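You operate a simulated robot arm through the tools that you are given. There is no shell and no other tool.

Carry out the task below with a simulated robot arm. There is one attempt and no reset: what you move stays moved.

## Task
Press a dowel into block 56 with the lever press.
Fine: block in the plate's pocket, label toward the plate's knob; leave it under the press and the stop as set.

The check looks at the end state, three seconds after you hand in, the way a careful person would. Anything else that was tipped, shoved, dropped, spilled or broken makes it a failure.

## Robot
A 7-joint arm with a two-finger parallel gripper, fixed in place. Base frame: the origin is at the foot of the arm, x ahead of it, y to its left, z up; the work surface is at about z = 18. Lengths are in mm, angles in degrees, forces in N, time in s.
With the tool pointing down near the work surface it reaches from about 240 to 620 mm from the base axis. Its first joint turns from -66.0 to 66.0 degrees. Payload 2.6 kg.
The tool frame sits at the grasp point between the pads (the TCP): z along the fingers, y along the line on which they close. The tips reach 30 mm beyond it. The gripper opens to 94 mm. The fingers are 28 mm wide and 10 mm thick; the gripper's body (50 by 96 mm) begins 55 mm behind the TCP.
Orientation is told as [roll, pitch, yaw] about the base's x, y, z axes, in that order, counted from this pose: with the fingers straight down and closing along the base's y, the tool's x points along the base's -x, its y along +y and its z along -z.

## Interface
- The arm moves only by the tool arm_command. Its argument "moves" is a list of rows, each an object (a shift or turn left out is 0, a gripper value left out holds the last) with "travel": the shift along the tool's x, y, z in mm, a list of three; "rot": the turn, a rotation vector about the tool's x, y, z in rad, a list of three; "gripper": the closure in counts, from 0 (fully open) to 255 (shut). In form: [{"travel": [tx, ty, tz], "rot": [wx, wy, wz], "gripper": gripper}, ...]. A call has 1 to 20 rows; each row is the pose to reach, as a shift and turn from the pose commanded when the call began, along the tool's axes at that moment. A row lasts 0.2 s, in which the tool goes at most 50 mm and 8.6 degrees; a call with a longer step from one row to the next is refused whole, and so is a gripper value outside its range. A pose out of reach is approached as far as the arm can. The call stops where the force on the tool passes 60 N (or 10 N more than at its start, if that is more) or the arm is blocked; 0.2 s more then pass. Each finger travels about 72 mm/s and halts on what it meets, pressing with about 29 N; the grip force reading is that of the motor and also rises with nothing between the fingers. The clock runs only during rows and for 0.2 s after the last one: add rows that repeat a pose to give the fingers time. It gives the time, the measured TCP pose, the force on the tool (base axes), the opening and the grip force at its end, in the units of the frame above (readings bear some noise), with the torque about the TCP (base axes, N m) and any sound that the robot's microphone picked up.
- Cameras (640 x 400 px; columns grow to the right, rows downward): "scene" is fixed at [54.3, 451.6, 569.5]; the picture's right is [-0.56, -0.83, 0.00], its down [-0.47, 0.32, -0.82] and it looks along [0.68, -0.46, -0.57] (base axes); focal length 214 px, centre (320, 200). "wrist" rides on the gripper at [76, 14, -102] in the tool frame; the picture's right is [-0.18, 0.98, 0.00], its down [-0.75, -0.14, -0.64] and it looks along [-0.63, -0.12, 0.77] (tool axes); focal length 243 px, centre (320, 200). There is no depth. A picture from a camera that has moved, and an enlarged one, comes with that camera's place and axes in the base frame and with its lens. The place of the scene camera against the robot may be out by one fixed shift of up to 12 mm in any direction.
- get_image(camera): a new picture of that camera. The clock stands still meanwhile.
- inspect(camera, box): a new picture of the part [left, top, right, bottom] of that camera's present view, enlarged. The clock stands still meanwhile.
- finish_job(): hands the job in; it is judged then, once.

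Nothing tells you positions but the pictures and the camera data. Unless the task says otherwise, let go and move clear before handing in.

The tools are called after "Call:" as name(argument=value, ...) on one line, values as JSON. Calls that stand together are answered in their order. arm_command: Moves the arm, as the interface text tells. Its arguments: {"type":"object","properties":{"moves":{"type":"array","items":{"type":"object","properties":{"travel":{"type":"array","items":{"type":"number"}},"rot":{"type":"array","items":{"type":"number"}},"gripper":{"type":"number"}}}}},"required":["moves"]} The other tools are called the same way: get_image (camera) takes a picture; inspect (camera, box) takes an enlarged picture of a part of a camera's view; finish_job () hands the job in.

At the start:

```text
t: 0.0
ee_pos: [206.6, 212.4, 472.4]
orientation: [0.0, 0.0, 0.0]
force: [0.2, 0.3, -0.5]
ft_torque: [-0.01, -0.02, 0.04]
finger_gap: 94.3
finger_force: 0.1
```

scene: 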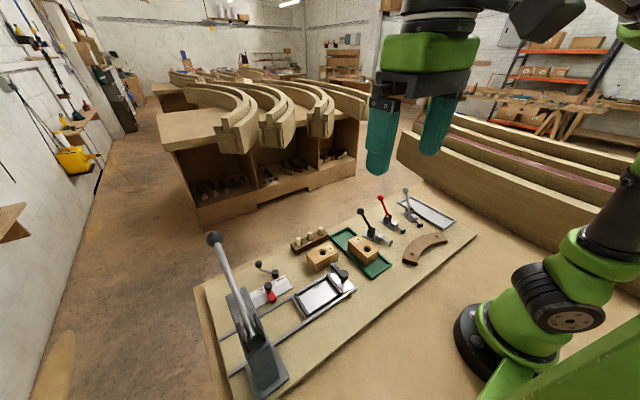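
wrist: 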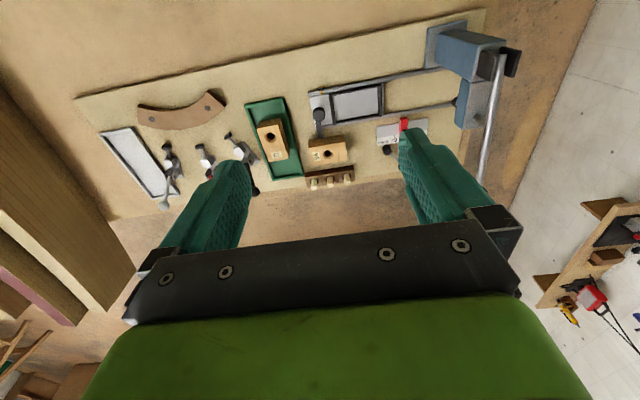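

The bench shows a lever press at one end, a sliding plate on rails, two blocks, a dowel rack, and some toggle clamps. I'll look closer before moving anything.

Call:
inspect(camera="scene", box=[200, 220, 360, 320])

Call:
inspect(camera="scene", box=[290, 220, 400, 290])

Call:
inspect(camera="scene", box=[180, 220, 340, 400])

Call:
inspect(camera="wrist", box=[230, 70, 430, 200])

Call:
inspect(camera="wrist", box=[360, 0, 540, 180])

```text
4.00 times, centred on (280, 270) of scene
camera zoom: at [54.3, 451.6, 569.5], right [-0.56, -0.83, 0.0], down [-0.47, 0.32, -0.82], along [0.68, -0.46, -0.57], focal length 858 px, centre (480, -80)
```

zoom: 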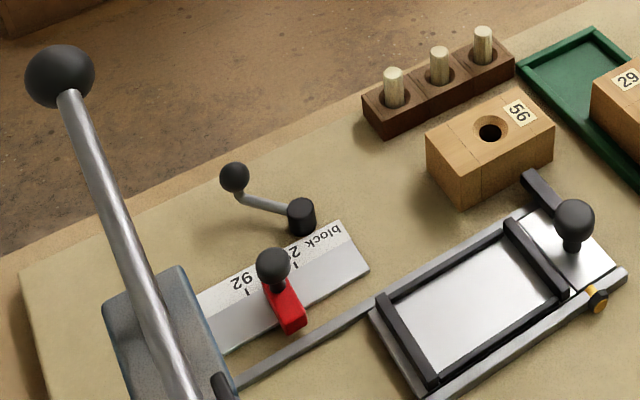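

```text
5.71 times, centred on (345, 255) of scene
camera zoom: at [54.3, 451.6, 569.5], right [-0.56, -0.83, 0.0], down [-0.47, 0.32, -0.82], along [0.68, -0.46, -0.57], focal length 1226 px, centre (177, -114)
```

zoom: 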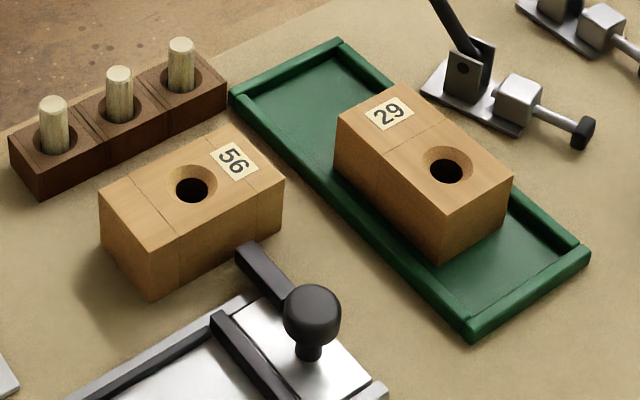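

```text
2.22 times, centred on (260, 310) of scene
camera zoom: at [54.3, 451.6, 569.5], right [-0.56, -0.83, 0.0], down [-0.47, 0.32, -0.82], along [0.68, -0.46, -0.57], focal length 477 px, centre (453, -44)
```

zoom: 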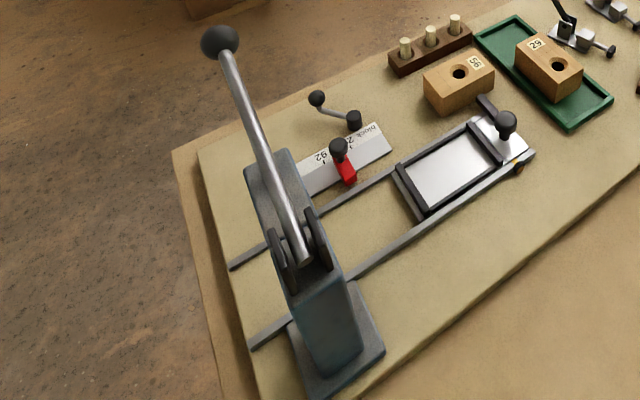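

```text
3.08 times, centred on (330, 135) of wrist
camera zoom: at [130.1, 225.5, 574.7], right [0.18, 0.98, 0.0], down [0.75, -0.14, 0.64], along [0.63, -0.12, -0.77], focal length 746 px, centre (289, 400)
```

zoom: 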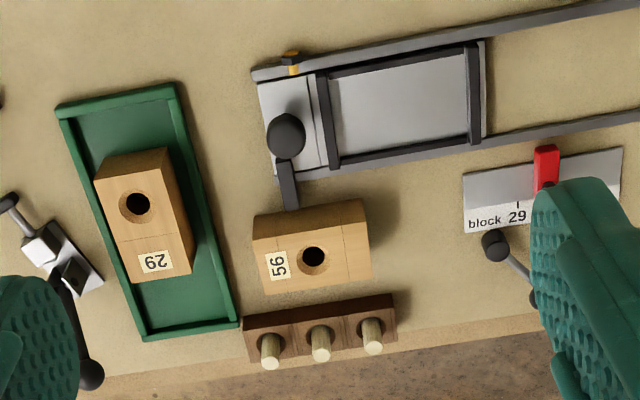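

```text
2.22 times, centred on (450, 90) of wrist
camera zoom: at [130.1, 225.5, 574.7], right [0.18, 0.98, 0.0], down [0.75, -0.14, 0.64], along [0.63, -0.12, -0.77], focal length 539 px, centre (31, 444)
```

zoom: 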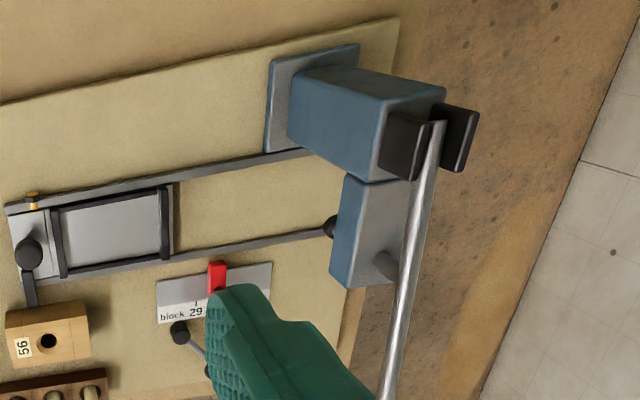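

The layout so far: block 56 stands near (415, 190) with its label toward -y, the plate's pocket is near (325, 270), and the press is near y = 450. I'll move the wrist camera in for a closer view of the stop, the rails and the press.

Call:
arm_command(moves=[{"travel": [-30, 20, 25]}, {"travel": [-60, 40, 50]}, {"travel": [-90, 60, 80]}, {"travel": [-120, 80, 110]}, {"travel": [-130, 90, 130]}])

Call:
get_image(camera="wrist")

Call:
get_image(camera="scene")

```text
t: 1.2
ee_pos: [336.1, 302.8, 343.8]
orientation: [0.1, 0.0, 0.0]
force: [0.1, 0.4, 0.0]
ft_torque: [-0.01, -0.02, 0.02]
finger_gap: 94.0
finger_force: 0.0
```

```text
taken
camera wrist: at [259.9, 315.9, 446.0], right [0.18, 0.98, 0.0], down [0.75, -0.14, 0.64], along [0.63, -0.12, -0.77], focal length 243 px, centre (320, 200)
```

wrist: 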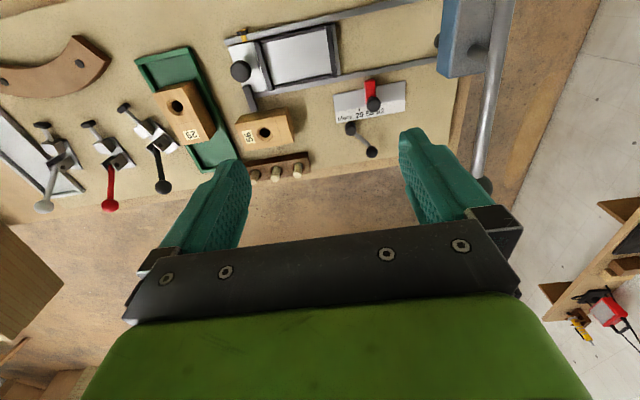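

```text
taken
```

scene: 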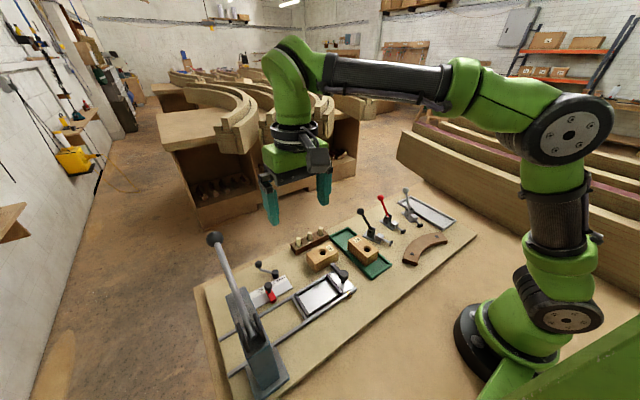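

Call:
inspect(camera="wrist", box=[310, 60, 420, 170])

Call:
inspect(camera="wrist", box=[220, 0, 350, 190])

Call:
inspect(camera="wrist", box=[320, 0, 540, 200])

Call:
inspect(camera="scene", box=[235, 255, 305, 315])

Call:
inspect(camera="scene", box=[280, 220, 380, 320])

```text
3.64 times, centred on (365, 115) of wrist
camera zoom: at [259.9, 315.9, 446.0], right [0.18, 0.98, 0.0], down [0.75, -0.14, 0.64], along [0.63, -0.12, -0.77], focal length 882 px, centre (156, 509)
```

zoom: 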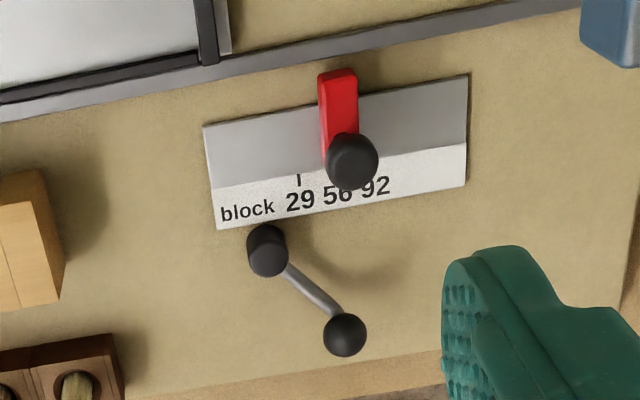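

```text
2.11 times, centred on (285, 95) of wrist
camera zoom: at [259.9, 315.9, 446.0], right [0.18, 0.98, 0.0], down [0.75, -0.14, 0.64], along [0.63, -0.12, -0.77], focal length 511 px, centre (394, 421)
```

zoom: 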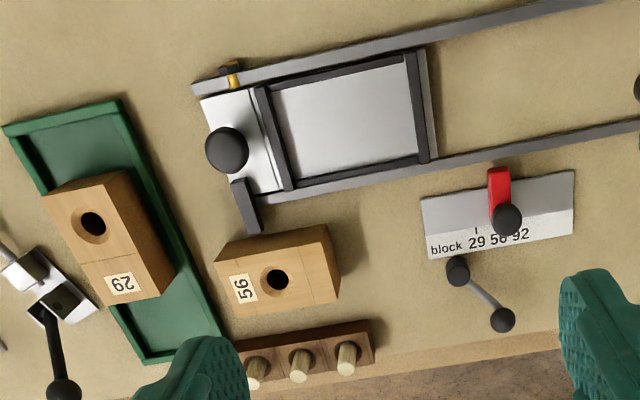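

```text
2.00 times, centred on (430, 100) of wrist
camera zoom: at [259.9, 315.9, 446.0], right [0.18, 0.98, 0.0], down [0.75, -0.14, 0.64], along [0.63, -0.12, -0.77], focal length 485 px, centre (100, 400)
```

zoom: 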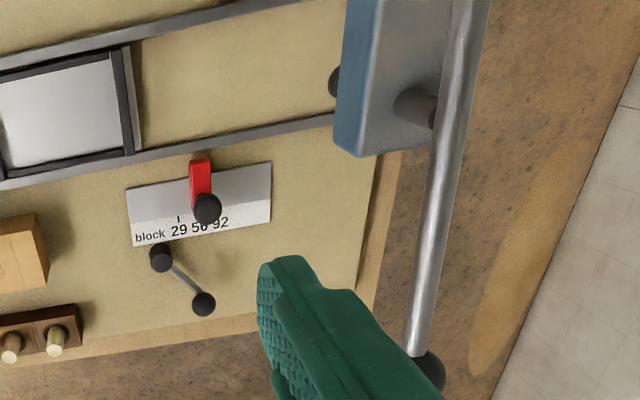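

```text
6.67 times, centred on (270, 285) of scene
camera zoom: at [54.3, 451.6, 569.5], right [-0.56, -0.83, 0.0], down [-0.47, 0.32, -0.82], along [0.68, -0.46, -0.57], focal length 1430 px, centre (653, -367)
```

zoom: 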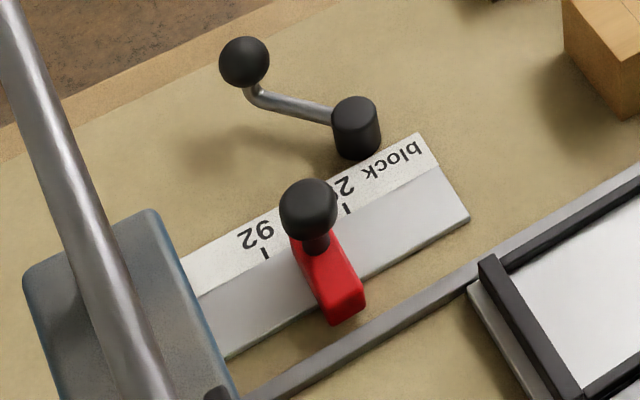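

```text
4.00 times, centred on (330, 270) of scene
camera zoom: at [54.3, 451.6, 569.5], right [-0.56, -0.83, 0.0], down [-0.47, 0.32, -0.82], along [0.68, -0.46, -0.57], focal length 858 px, centre (280, -80)
```

zoom: 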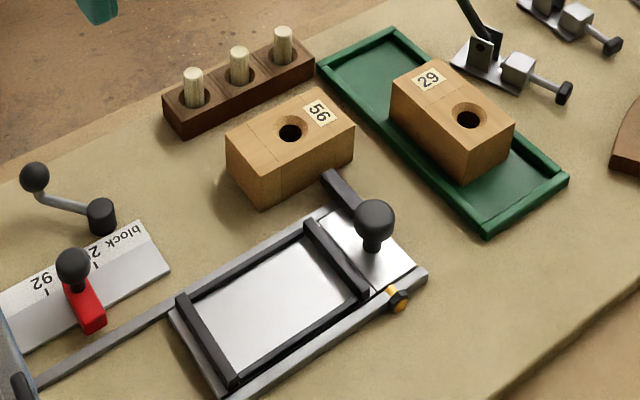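

The red stop appears to be near the 56 mark, and the plate has a side tab that will meet it. I'll look closer at the stop's mark, the yellow-banded part and the pocket.

Call:
arm_command(moves=[{"travel": [0, -35, 25]}, {"travel": [0, -70, 50]}, {"travel": [0, -100, 80]}, {"travel": [0, -100, 110]}])

Call:
get_image(camera="wrist")

Call:
inspect(camera="wrist", box=[260, 0, 460, 125])

Call:
inspect(camera="wrist", box=[440, 0, 640, 125])

Call:
inspect(camera="wrist", box=[240, 90, 440, 215])

```text
t: 2.2
ee_pos: [335.3, 202.7, 232.5]
orientation: [0.1, 0.0, 0.1]
force: [-1.1, 0.4, 0.2]
ft_torque: [-0.04, 0.02, 0.0]
finger_gap: 94.0
finger_force: 0.0
```

```text
taken
camera wrist: at [259.0, 216.6, 335.0], right [0.18, 0.98, 0.0], down [0.75, -0.14, 0.64], along [0.63, -0.12, -0.77], focal length 243 px, centre (320, 200)
```

wrist: 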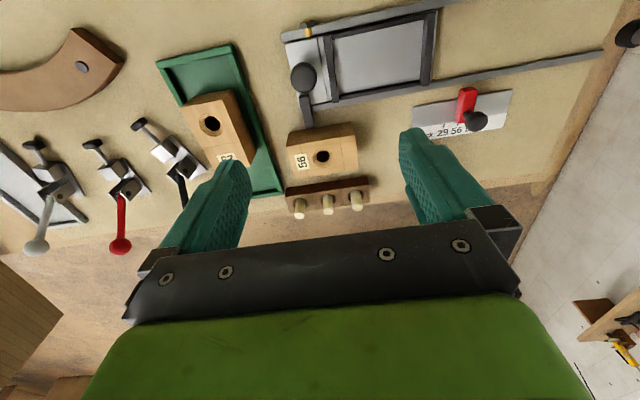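

```text
3.20 times, centred on (360, 62) of wrist
camera zoom: at [259.0, 216.6, 335.0], right [0.18, 0.98, 0.0], down [0.75, -0.14, 0.64], along [0.63, -0.12, -0.77], focal length 776 px, centre (192, 640)
```

zoom: 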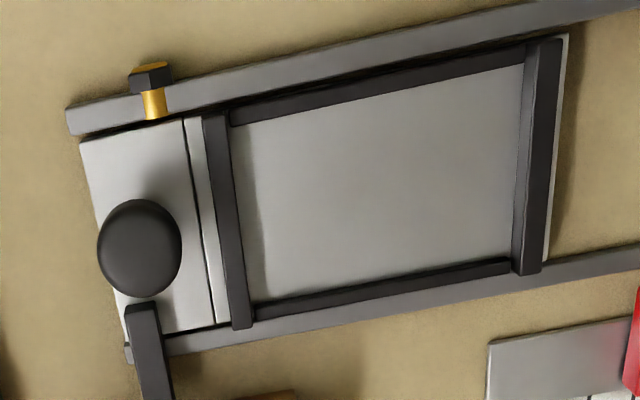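

```text
3.20 times, centred on (540, 62) of wrist
camera zoom: at [259.0, 216.6, 335.0], right [0.18, 0.98, 0.0], down [0.75, -0.14, 0.64], along [0.63, -0.12, -0.77], focal length 776 px, centre (-384, 640)
```

zoom: 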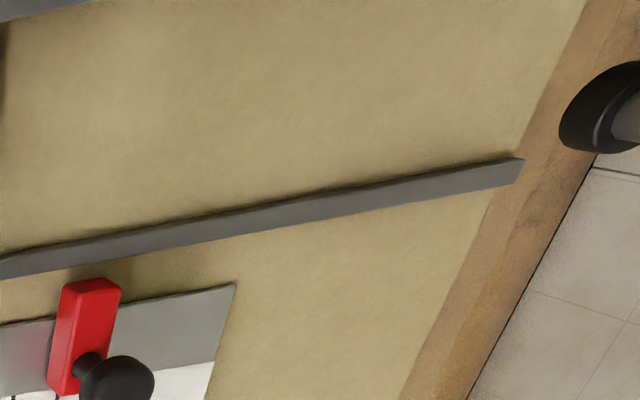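

```text
3.20 times, centred on (340, 152) of wrist
camera zoom: at [259.0, 216.6, 335.0], right [0.18, 0.98, 0.0], down [0.75, -0.14, 0.64], along [0.63, -0.12, -0.77], focal length 776 px, centre (256, 352)
```

zoom: 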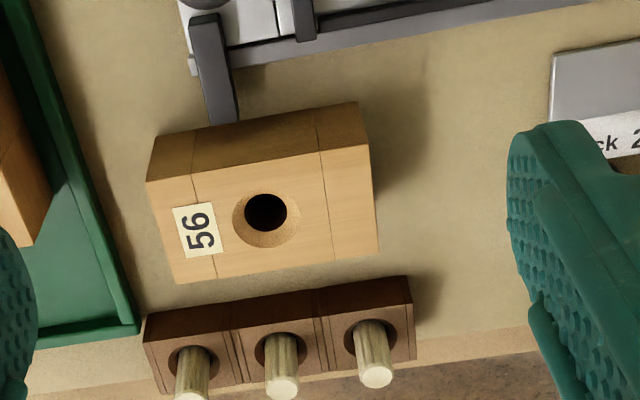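

The stop looks to be about on the 56 mark. I'll put the camera right over it to be sure, and this view should also show the press.

Call:
arm_command(moves=[{"travel": [-25, 35, 0]}, {"travel": [-50, 70, 0]}, {"travel": [-75, 110, 0]}, {"travel": [-100, 150, 0]}, {"travel": [-110, 155, 10]}, {"travel": [-110, 155, 10]}])

Call:
get_image(camera="wrist")

Call:
inspect(camera="wrist", box=[240, 0, 400, 100])

Call:
inspect(camera="wrist", box=[400, 0, 640, 150])

Call:
get_image(camera="scene")

```text
t: 3.6
ee_pos: [446.9, 357.6, 221.9]
orientation: [0.0, 0.1, 0.0]
force: [0.1, -0.4, 0.8]
ft_torque: [0.02, 0.02, 0.0]
finger_gap: 93.9
finger_force: 0.0
```

```text
taken
camera wrist: at [370.4, 371.6, 324.7], right [0.18, 0.98, 0.0], down [0.75, -0.14, 0.64], along [0.63, -0.12, -0.77], focal length 243 px, centre (320, 200)
```

wrist: 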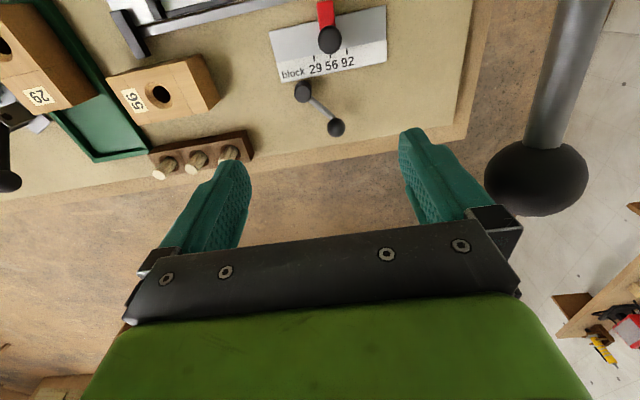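

```text
4.00 times, centred on (320, 50) of wrist
camera zoom: at [370.4, 371.6, 324.7], right [0.18, 0.98, 0.0], down [0.75, -0.14, 0.64], along [0.63, -0.12, -0.77], focal length 970 px, centre (320, 800)
```

zoom: 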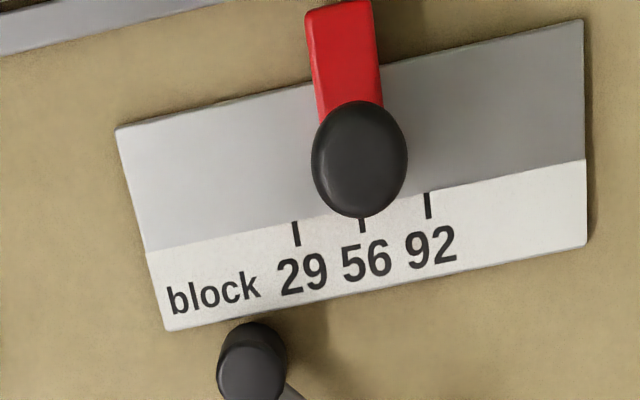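

```text
2.67 times, centred on (520, 75) of wrist
camera zoom: at [370.4, 371.6, 324.7], right [0.18, 0.98, 0.0], down [0.75, -0.14, 0.64], along [0.63, -0.12, -0.77], focal length 647 px, centre (-213, 533)
```

zoom: 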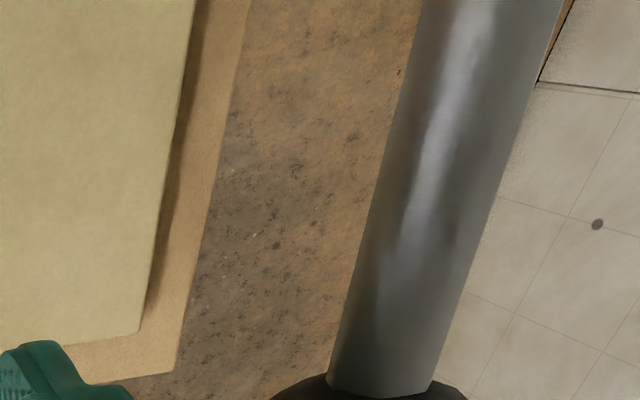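

```text
taken
```

scene: 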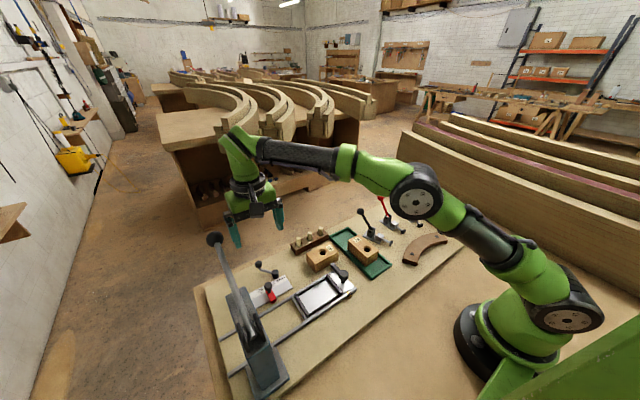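

The red stop sits on the 56 tick, so it stays as it is. Block 56 is about 48 × 88 × 40 mm, centred near (417, 190), with its label already on the knob side. I'll go over the block, turn the gripper 90° to grip across its width, and use that view toward +y to see the press.

Call:
arm_command(moves=[{"travel": [3, -16, 0], "rot": [0, 0, -0.1428]}, {"travel": [6, -32, 0], "rot": [0, 0, -0.2856]}, {"travel": [9, -48, 0], "rot": [0, 0, -0.4284]}, {"travel": [12, -64, 0], "rot": [0, 0, -0.5712]}, {"travel": [15, -80, 0], "rot": [0, 0, -0.714]}, {"travel": [18, -96, 0], "rot": [0, 0, -0.8568]}, {"travel": [21, -112, 0], "rot": [0, 0, -0.9996]}, {"travel": [24, -128, 0], "rot": [0, 0, -1.1424]}, {"travel": [27, -144, 0], "rot": [0, 0, -1.2852]}, {"travel": [30, -160, 0], "rot": [0, 0, -1.428]}, {"travel": [30, -167, 0], "rot": [0, 0, -1.5708]}, {"travel": [30, -167, 0], "rot": [0, 0, -1.5708]}])

Call:
get_image(camera="wrist")

Call:
get_image(camera="scene")

```text
t: 6.2
ee_pos: [417.0, 189.9, 222.4]
orientation: [0.0, 0.1, 90.1]
force: [0.5, 0.1, -0.2]
ft_torque: [-0.01, 0.02, 0.02]
finger_gap: 94.0
finger_force: 0.1
```

```text
taken
camera wrist: at [402.4, 113.9, 325.0], right [-0.98, 0.18, 0.0], down [0.14, 0.75, 0.64], along [0.12, 0.63, -0.77], focal length 243 px, centre (320, 200)
```

wrist: 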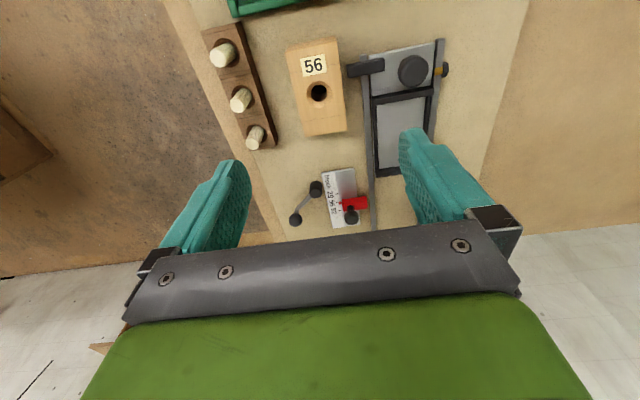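

```text
taken
```

scene: 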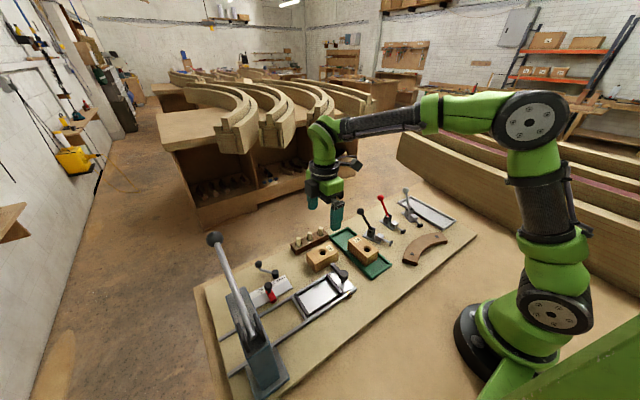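

The gripper hides the press in this view, but the block, rack and pocket are clear. I'll enlarge them to measure.

Call:
inspect(camera="wrist", box=[190, 0, 390, 160])

Call:
inspect(camera="wrist", box=[330, 30, 470, 190])

Call:
inspect(camera="scene", box=[190, 220, 310, 400])

```text
2.50 times, centred on (290, 80) of wrist
camera zoom: at [402.4, 113.9, 325.0], right [-0.98, 0.18, 0.0], down [0.14, 0.75, 0.64], along [0.12, 0.63, -0.77], focal length 606 px, centre (395, 500)
```

zoom: 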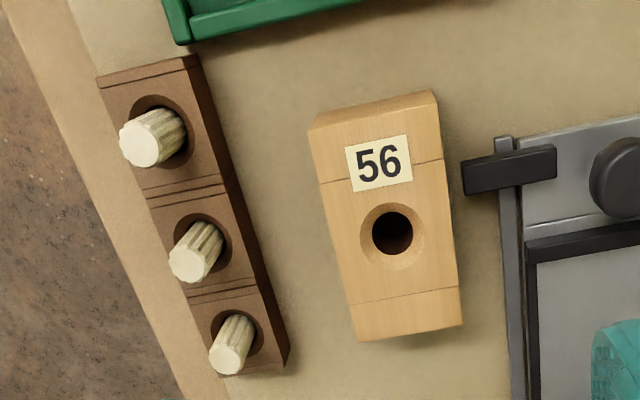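

```text
2.50 times, centred on (400, 110) of wrist
camera zoom: at [402.4, 113.9, 325.0], right [-0.98, 0.18, 0.0], down [0.14, 0.75, 0.64], along [0.12, 0.63, -0.77], focal length 606 px, centre (120, 425)
```

zoom: 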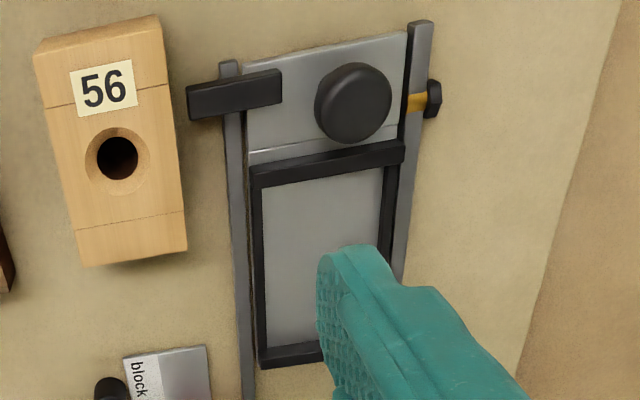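

```text
2.22 times, centred on (250, 310) of scene
camera zoom: at [54.3, 451.6, 569.5], right [-0.56, -0.83, 0.0], down [-0.47, 0.32, -0.82], along [0.68, -0.46, -0.57], focal length 477 px, centre (476, -44)
```

zoom: 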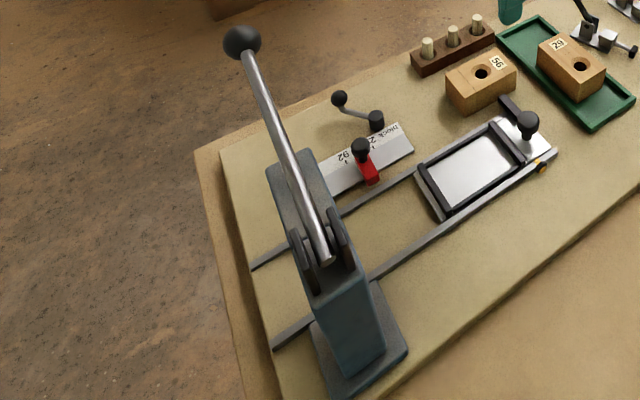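

With the block centred near (418, 191), I'll grip at y ≈ 209 so the fingers miss the plate's side tab. First I'll partly close the fingers and drop to just above the block for a check.

Call:
arm_command(moves=[{"travel": [-10, -1, 25], "gripper": 51}, {"travel": [-19, -1, 55], "gripper": 51}, {"travel": [-19, -1, 85], "gripper": 51}, {"travel": [-19, -1, 105], "gripper": 51}, {"travel": [-19, -1, 105], "gripper": 51}])

Call:
get_image(camera="wrist")

Call:
inspect(camera="scene", box=[270, 190, 400, 300])

```text
t: 7.4
ee_pos: [418.6, 209.4, 116.3]
orientation: [0.0, 0.0, 90.1]
force: [-0.4, -0.1, 0.1]
ft_torque: [0.01, 0.01, 0.0]
finger_gap: 75.0
finger_force: 0.1
```

```text
taken
camera wrist: at [404.1, 133.1, 219.1], right [-0.98, 0.18, 0.0], down [0.14, 0.75, 0.64], along [0.12, 0.63, -0.77], focal length 243 px, centre (320, 200)
```

wrist: 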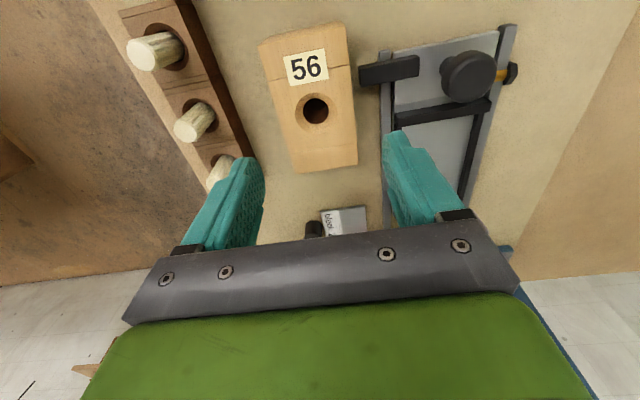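

```text
3.64 times, centred on (335, 245) of scene
camera zoom: at [54.3, 451.6, 569.5], right [-0.56, -0.83, 0.0], down [-0.47, 0.32, -0.82], along [0.68, -0.46, -0.57], focal length 780 px, centre (266, 36)
```

zoom: 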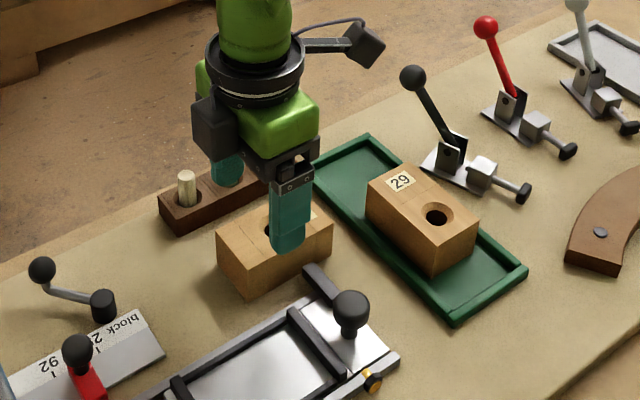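

The gripper is over the block. I'll take an enlarged view to check the block's position and the tab clearance.

Call:
inspect(camera="wrist", box=[240, 0, 440, 200])

Call:
inspect(camera="wrist", box=[340, 0, 540, 200])

```text
2.00 times, centred on (340, 100) of wrist
camera zoom: at [404.1, 133.1, 219.1], right [-0.98, 0.18, 0.0], down [0.14, 0.75, 0.64], along [0.12, 0.63, -0.77], focal length 485 px, centre (280, 400)
```

zoom: 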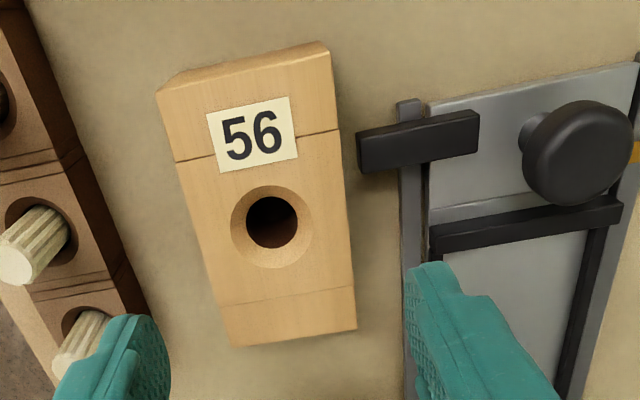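

```text
2.00 times, centred on (440, 100) of wrist
camera zoom: at [404.1, 133.1, 219.1], right [-0.98, 0.18, 0.0], down [0.14, 0.75, 0.64], along [0.12, 0.63, -0.77], focal length 485 px, centre (80, 400)
```

zoom: 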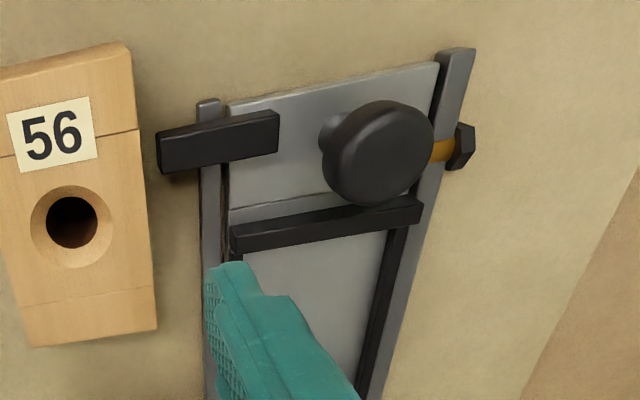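

Block faces are at x ≈ 393.5 and 443 and the tab ends near (386, 187), so the way down at y ≈ 209 is clear. I'll descend and grip.

Call:
arm_command(moves=[{"travel": [0, 0, 20]}, {"travel": [0, 0, 40]}, {"travel": [0, 0, 50]}, {"travel": [0, 0, 50]}, {"travel": [0, 0, 50], "gripper": 110}, {"travel": [0, 0, 50], "gripper": 140}, {"travel": [0, 0, 50], "gripper": 255}, {"travel": [0, 0, 50], "gripper": 255}])

Call:
get_image(camera="wrist")

Call:
inspect(camera="scene", box=[270, 190, 400, 300])

```text
t: 9.2
ee_pos: [417.3, 208.8, 68.1]
orientation: [0.0, 0.0, 90.0]
force: [0.1, 0.3, 0.2]
ft_torque: [0.04, 0.06, -0.01]
finger_gap: 49.5
finger_force: 29.4
```

```text
taken
camera wrist: at [403.8, 132.1, 169.8], right [-0.98, 0.18, 0.0], down [0.14, 0.75, 0.64], along [0.12, 0.63, -0.77], focal length 243 px, centre (320, 200)
```

wrist: 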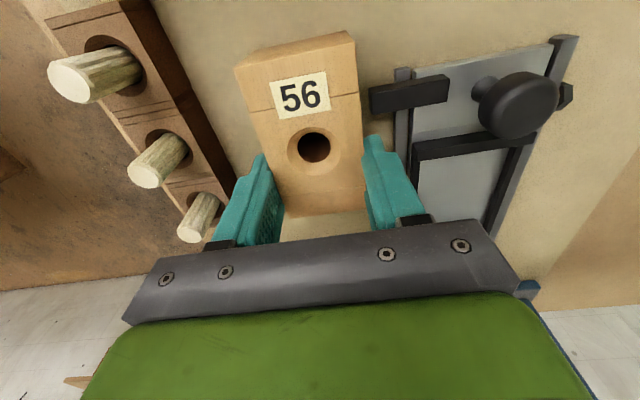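

```text
3.64 times, centred on (335, 245) of scene
camera zoom: at [54.3, 451.6, 569.5], right [-0.56, -0.83, 0.0], down [-0.47, 0.32, -0.82], along [0.68, -0.46, -0.57], focal length 780 px, centre (266, 36)
```

zoom: 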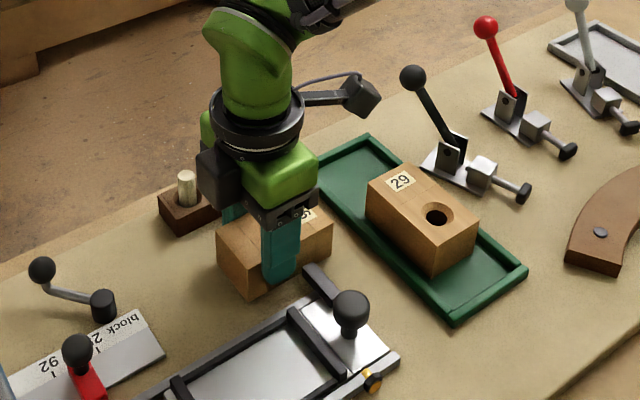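

The block is gripped at 49.5 mm. I'll lift it and carry it above the pocket, then check alignment.

Call:
arm_command(moves=[{"travel": [0, 0, -15]}, {"travel": [0, 0, -40]}, {"travel": [0, 0, -65]}, {"travel": [-20, 24, -65]}, {"travel": [-40, 48, -65]}, {"travel": [-60, 72, -65]}, {"travel": [-78.5, 92.5, -65]}, {"travel": [-78.5, 92.5, -65]}, {"travel": [-78.5, 92.5, -65]}])

Call:
get_image(camera="wrist")

Call:
inspect(camera="scene", box=[230, 210, 390, 330])

```text
t: 11.2
ee_pos: [323.7, 285.9, 131.0]
orientation: [0.0, 0.0, 90.1]
force: [-0.5, -0.6, -0.7]
ft_torque: [0.04, -0.02, 0.02]
finger_gap: 49.5
finger_force: 28.7
```

```text
taken
camera wrist: at [310.2, 209.9, 234.2], right [-0.98, 0.18, 0.0], down [0.14, 0.75, 0.64], along [0.12, 0.63, -0.77], focal length 243 px, centre (320, 200)
```

wrist: 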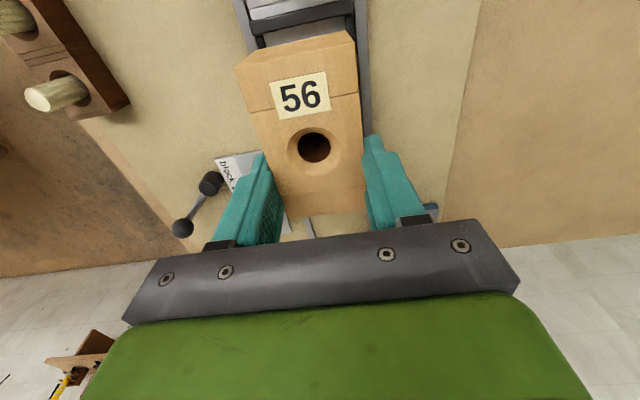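

```text
3.33 times, centred on (310, 270) of scene
camera zoom: at [54.3, 451.6, 569.5], right [-0.56, -0.83, 0.0], down [-0.47, 0.32, -0.82], along [0.68, -0.46, -0.57], focal length 715 px, centre (353, -33)
```

zoom: 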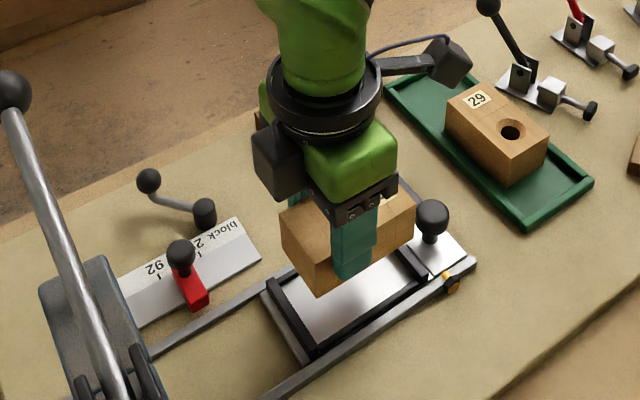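

The block is over the pocket. I'll check how its near end lines up with the pocket frame.

Call:
inspect(camera="wrist", box=[220, 0, 400, 112])

Call:
inspect(camera="scene", box=[280, 250, 360, 310])

```text
3.56 times, centred on (310, 56) of wrist
camera zoom: at [310.2, 209.9, 234.2], right [-0.98, 0.18, 0.0], down [0.14, 0.75, 0.64], along [0.12, 0.63, -0.77], focal length 863 px, centre (356, 712)
```

zoom: 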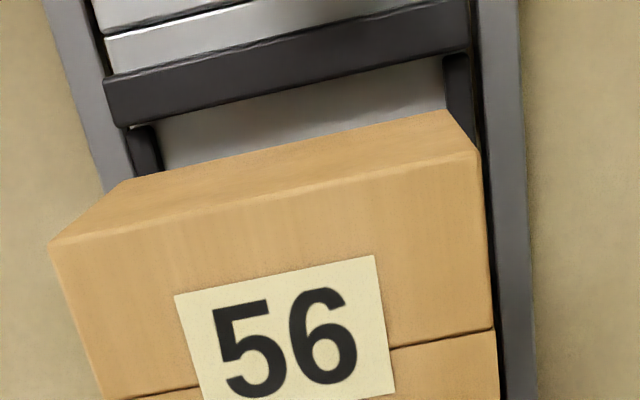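

```text
6.67 times, centred on (320, 280) of scene
camera zoom: at [54.3, 451.6, 569.5], right [-0.56, -0.83, 0.0], down [-0.47, 0.32, -0.82], along [0.68, -0.46, -0.57], focal length 1430 px, centre (320, -333)
```

zoom: 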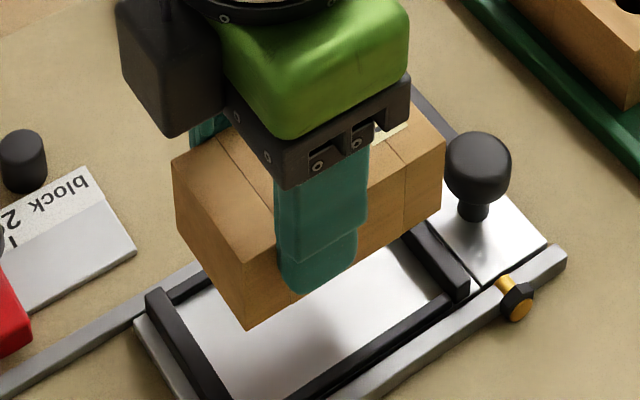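

The block is centred over the pocket to within about a millimetre, with roughly 3 mm of clearance around it. I'll lower most of the way, then feel for the floor.

Call:
arm_command(moves=[{"travel": [0, 0, 15]}, {"travel": [0, 0, 30]}, {"travel": [0, 0, 42]}, {"travel": [0, 0, 48]}, {"travel": [0, 0, 48]}])

Call:
inspect(camera="scene", box=[280, 250, 360, 310])

Call:
inspect(camera="wrist", box=[220, 0, 400, 112])

```text
t: 12.4
ee_pos: [324.0, 287.3, 83.2]
orientation: [-0.1, 0.0, 90.1]
force: [-0.5, 0.4, -1.5]
ft_torque: [0.02, -0.01, -0.01]
finger_gap: 49.6
finger_force: 29.1
```

```text
6.67 times, centred on (320, 280) of scene
camera zoom: at [54.3, 451.6, 569.5], right [-0.56, -0.83, 0.0], down [-0.47, 0.32, -0.82], along [0.68, -0.46, -0.57], focal length 1430 px, centre (320, -333)
```

zoom: 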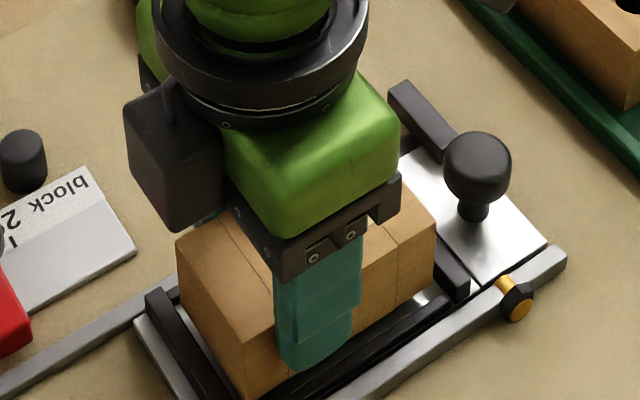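

```text
3.56 times, centred on (310, 56) of wrist
camera zoom: at [310.5, 211.3, 186.1], right [-0.98, 0.18, 0.0], down [0.14, 0.75, 0.64], along [0.12, 0.63, -0.77], focal length 863 px, centre (356, 712)
```

zoom: 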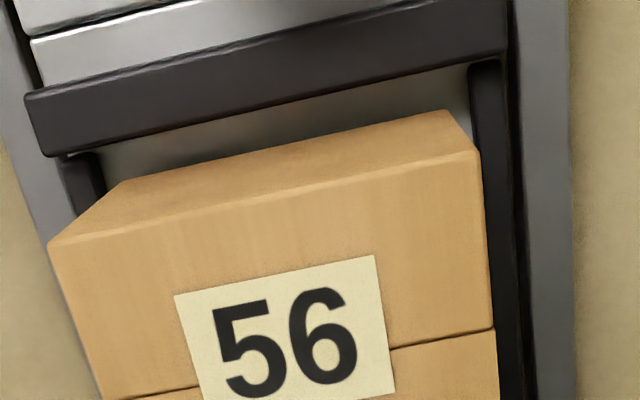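

The block sits slightly toward the far end, so I'll shift it 1.5 mm back toward the knob and lower in small steps until it touches.

Call:
arm_command(moves=[{"travel": [1.5, 0, 0]}, {"travel": [1.5, 0, 2]}, {"travel": [1.5, 0, 4]}, {"travel": [1.5, 0, 5]}])

```text
t: 13.4
ee_pos: [324.0, 286.8, 78.2]
orientation: [0.0, 0.0, 90.0]
force: [0.0, -0.2, -1.1]
ft_torque: [-0.01, -0.01, 0.0]
finger_gap: 49.5
finger_force: 28.8
```

Call:
arm_command(moves=[{"travel": [0, 0, 1]}, {"travel": [0, 0, 2]}, {"travel": [0, 0, 2]}])

Call:
inspect(camera="wrist", box=[220, 0, 400, 112])

Call:
inspect(camera="scene", box=[280, 250, 360, 310])

```text
t: 14.2
ee_pos: [324.5, 285.0, 76.9]
orientation: [0.0, 0.0, 90.0]
force: [0.5, -0.2, -1.2]
ft_torque: [0.04, 0.01, 0.02]
finger_gap: 49.6
finger_force: 28.9
```

```text
3.56 times, centred on (310, 56) of wrist
camera zoom: at [310.6, 209.0, 179.2], right [-0.98, 0.18, 0.0], down [0.14, 0.75, 0.64], along [0.12, 0.63, -0.77], focal length 863 px, centre (356, 712)
```

zoom: 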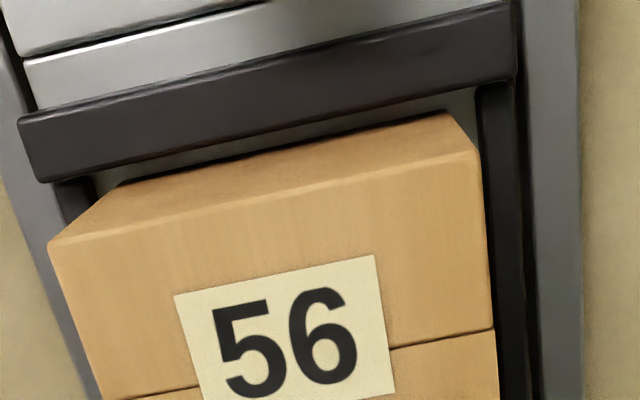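

```text
6.67 times, centred on (320, 280) of scene
camera zoom: at [54.3, 451.6, 569.5], right [-0.56, -0.83, 0.0], down [-0.47, 0.32, -0.82], along [0.68, -0.46, -0.57], focal length 1430 px, centre (320, -333)
```

zoom: 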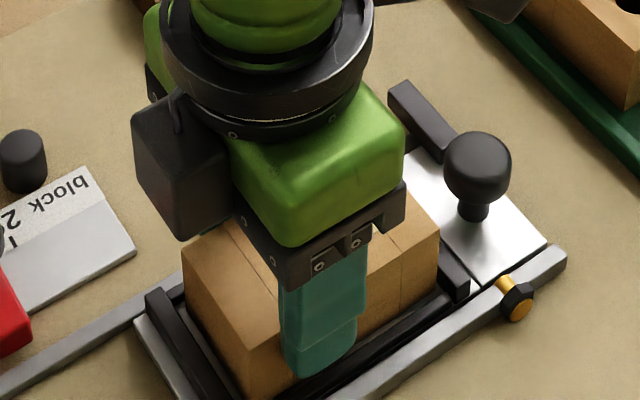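

There's clearance on every side and no contact yet. I'll keep lowering in 1 mm steps.

Call:
arm_command(moves=[{"travel": [-0.5, 0, 1]}, {"travel": [-0.5, 0, 2]}, {"travel": [-0.5, 0, 2]}])

```text
t: 15.0
ee_pos: [325.4, 287.3, 76.5]
orientation: [0.0, 0.0, 90.1]
force: [0.7, -0.3, -1.0]
ft_torque: [0.02, -0.01, -0.01]
finger_gap: 49.8
finger_force: 28.7
```

Call:
arm_command(moves=[{"travel": [0, 0, 1]}, {"travel": [0, 0, 1.5]}, {"travel": [0, 0, 1.5]}])

Call:
arm_command(moves=[{"travel": [0, 0, 0.7]}, {"travel": [0, 0, 1.3]}, {"travel": [0, 0, 1.3]}])

```text
t: 15.8
ee_pos: [325.1, 287.8, 74.1]
orientation: [-0.2, -0.3, 90.0]
force: [-5.1, -2.8, 25.8]
ft_torque: [-0.29, 0.28, -0.1]
finger_gap: 49.8
finger_force: 29.1
```

```text
t: 16.6
ee_pos: [324.9, 287.1, 72.5]
orientation: [0.0, -0.2, 90.0]
force: [-3.3, -1.2, 29.1]
ft_torque: [0.16, 0.64, 0.05]
finger_gap: 49.4
finger_force: 28.5
```

There's contact at about 29 N. Before letting go, I'll check that it's on the floor and not caught on a bar.

Call:
inspect(camera="wrist", box=[220, 0, 400, 112])

Call:
inspect(camera="scene", box=[280, 250, 360, 310])

```text
3.56 times, centred on (310, 56) of wrist
camera zoom: at [310.7, 210.3, 175.1], right [-0.98, 0.18, 0.0], down [0.14, 0.75, 0.64], along [0.12, 0.63, -0.77], focal length 863 px, centre (356, 712)
```

zoom: 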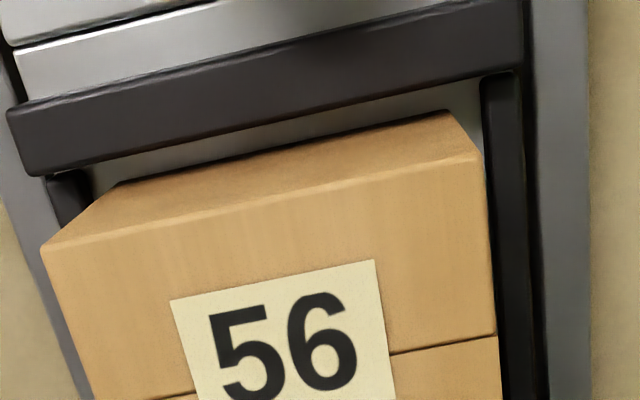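

```text
6.67 times, centred on (320, 280) of scene
camera zoom: at [54.2, 451.5, 569.7], right [-0.56, -0.83, 0.0], down [-0.47, 0.32, -0.82], along [0.68, -0.46, -0.57], focal length 1430 px, centre (320, -333)
```

zoom: 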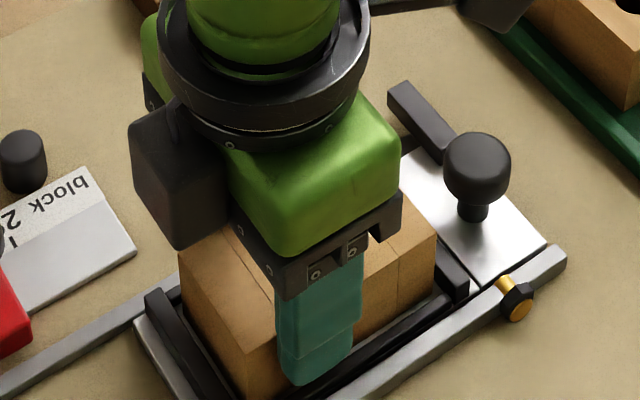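

It sits inside the frame and bottoms out on the plate (bottom at z ≈ 24). I'll relax the pressure, open, and raise straight up.

Call:
arm_command(moves=[{"travel": [0, 0, -1.5]}, {"travel": [0, 0, -1.5], "gripper": 100}, {"travel": [0, 0, -1.5], "gripper": 60}, {"travel": [0, 0, -1.5], "gripper": 60}, {"travel": [0, 0, -25], "gripper": 60}, {"travel": [0, 0, -60], "gripper": 60}, {"travel": [0, 0, -90], "gripper": 60}, {"travel": [0, 0, -90], "gripper": 60}])

Call:
get_image(camera="wrist")

Call:
inspect(camera="scene", box=[270, 240, 370, 320])

```text
t: 18.4
ee_pos: [325.6, 284.7, 163.2]
orientation: [0.1, 0.0, 90.0]
force: [0.0, 0.1, -0.2]
ft_torque: [-0.02, 0.02, 0.01]
finger_gap: 71.9
finger_force: 0.0
```

```text
taken
camera wrist: at [311.1, 207.9, 266.2], right [-0.98, 0.18, 0.0], down [0.14, 0.75, 0.64], along [0.12, 0.63, -0.77], focal length 243 px, centre (320, 200)
```

wrist: 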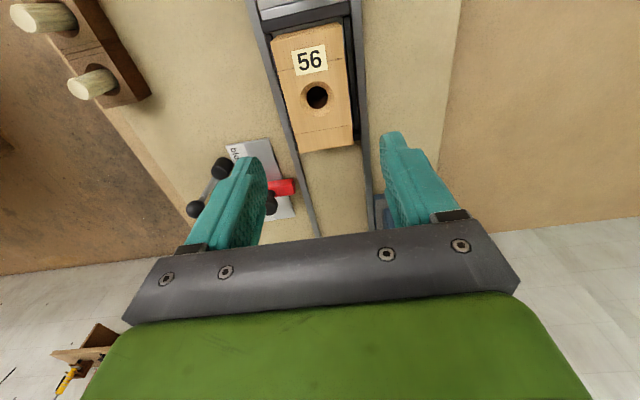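

```text
5.00 times, centred on (320, 280) of scene
camera zoom: at [54.3, 451.6, 569.5], right [-0.56, -0.83, 0.0], down [-0.47, 0.32, -0.82], along [0.68, -0.46, -0.57], focal length 1072 px, centre (320, -200)
```

zoom: 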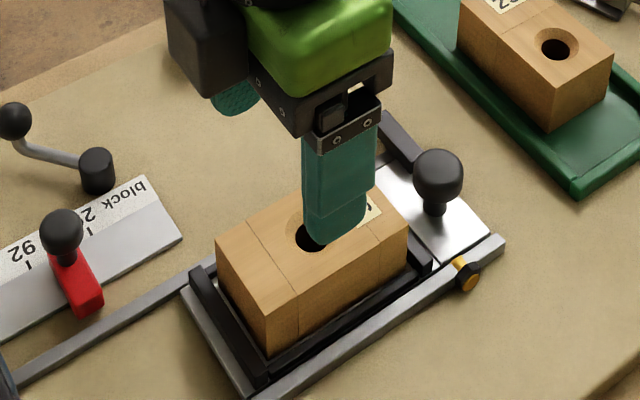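

The block is in the pocket. A closer look will show whether it's level and free of the bars.

Call:
inspect(camera="scene", box=[300, 268, 360, 320])

Call:
inspect(camera="wrist", box=[240, 0, 400, 160])

```text
7.69 times, centred on (330, 294) of scene
camera zoom: at [54.3, 451.6, 569.5], right [-0.56, -0.83, 0.0], down [-0.47, 0.32, -0.82], along [0.68, -0.46, -0.57], focal length 1650 px, centre (243, -523)
```

zoom: 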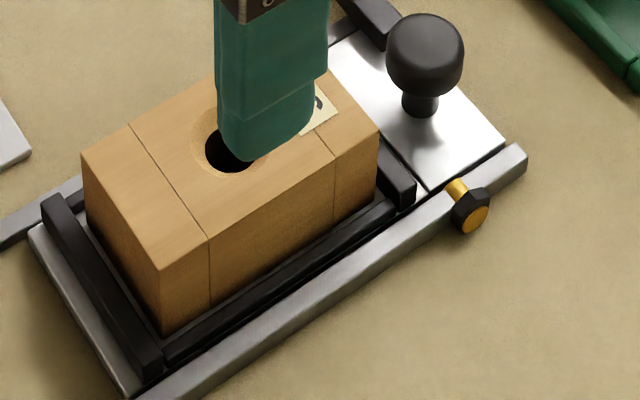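

```text
2.50 times, centred on (320, 80) of wrist
camera zoom: at [311.1, 207.9, 266.2], right [-0.98, 0.18, 0.0], down [0.14, 0.75, 0.64], along [0.12, 0.63, -0.77], focal length 606 px, centre (320, 500)
```

zoom: 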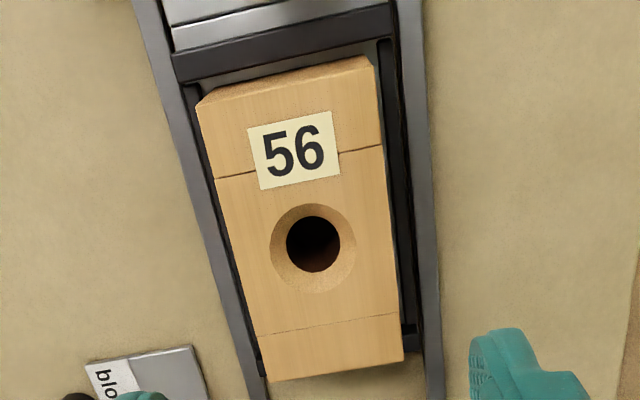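

The block is level in the pocket with its label toward the knob. Next is a dowel. I'll move over the rack to the dowel nearest the stop, near (500, 227).

Call:
arm_command(moves=[{"travel": [12, -35, 0]}, {"travel": [24, -70, 0]}, {"travel": [36, -105, 0]}, {"travel": [48, -140, 0]}, {"travel": [60, -174, 10]}, {"travel": [60, -174, 20]}, {"travel": [60, -174, 20]}])

Call:
get_image(camera="wrist")

Call:
inspect(camera="scene", box=[270, 190, 370, 290])

```text
t: 20.0
ee_pos: [499.5, 226.9, 141.8]
orientation: [0.0, -0.1, 90.0]
force: [-0.1, 0.2, 0.6]
ft_torque: [-0.01, -0.01, 0.0]
finger_gap: 72.0
finger_force: 0.0
```

```text
taken
camera wrist: at [486.1, 150.2, 244.7], right [-0.98, 0.18, 0.0], down [0.14, 0.75, 0.64], along [0.12, 0.63, -0.77], focal length 243 px, centre (320, 200)
```

wrist: 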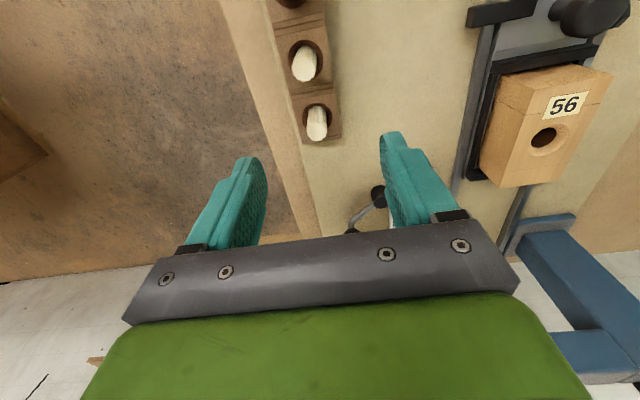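

```text
4.00 times, centred on (320, 240) of scene
camera zoom: at [54.3, 451.6, 569.5], right [-0.56, -0.83, 0.0], down [-0.47, 0.32, -0.82], along [0.68, -0.46, -0.57], focal length 858 px, centre (320, 40)
```

zoom: 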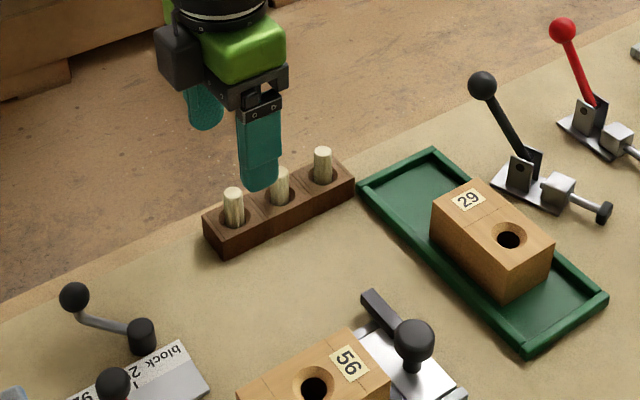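

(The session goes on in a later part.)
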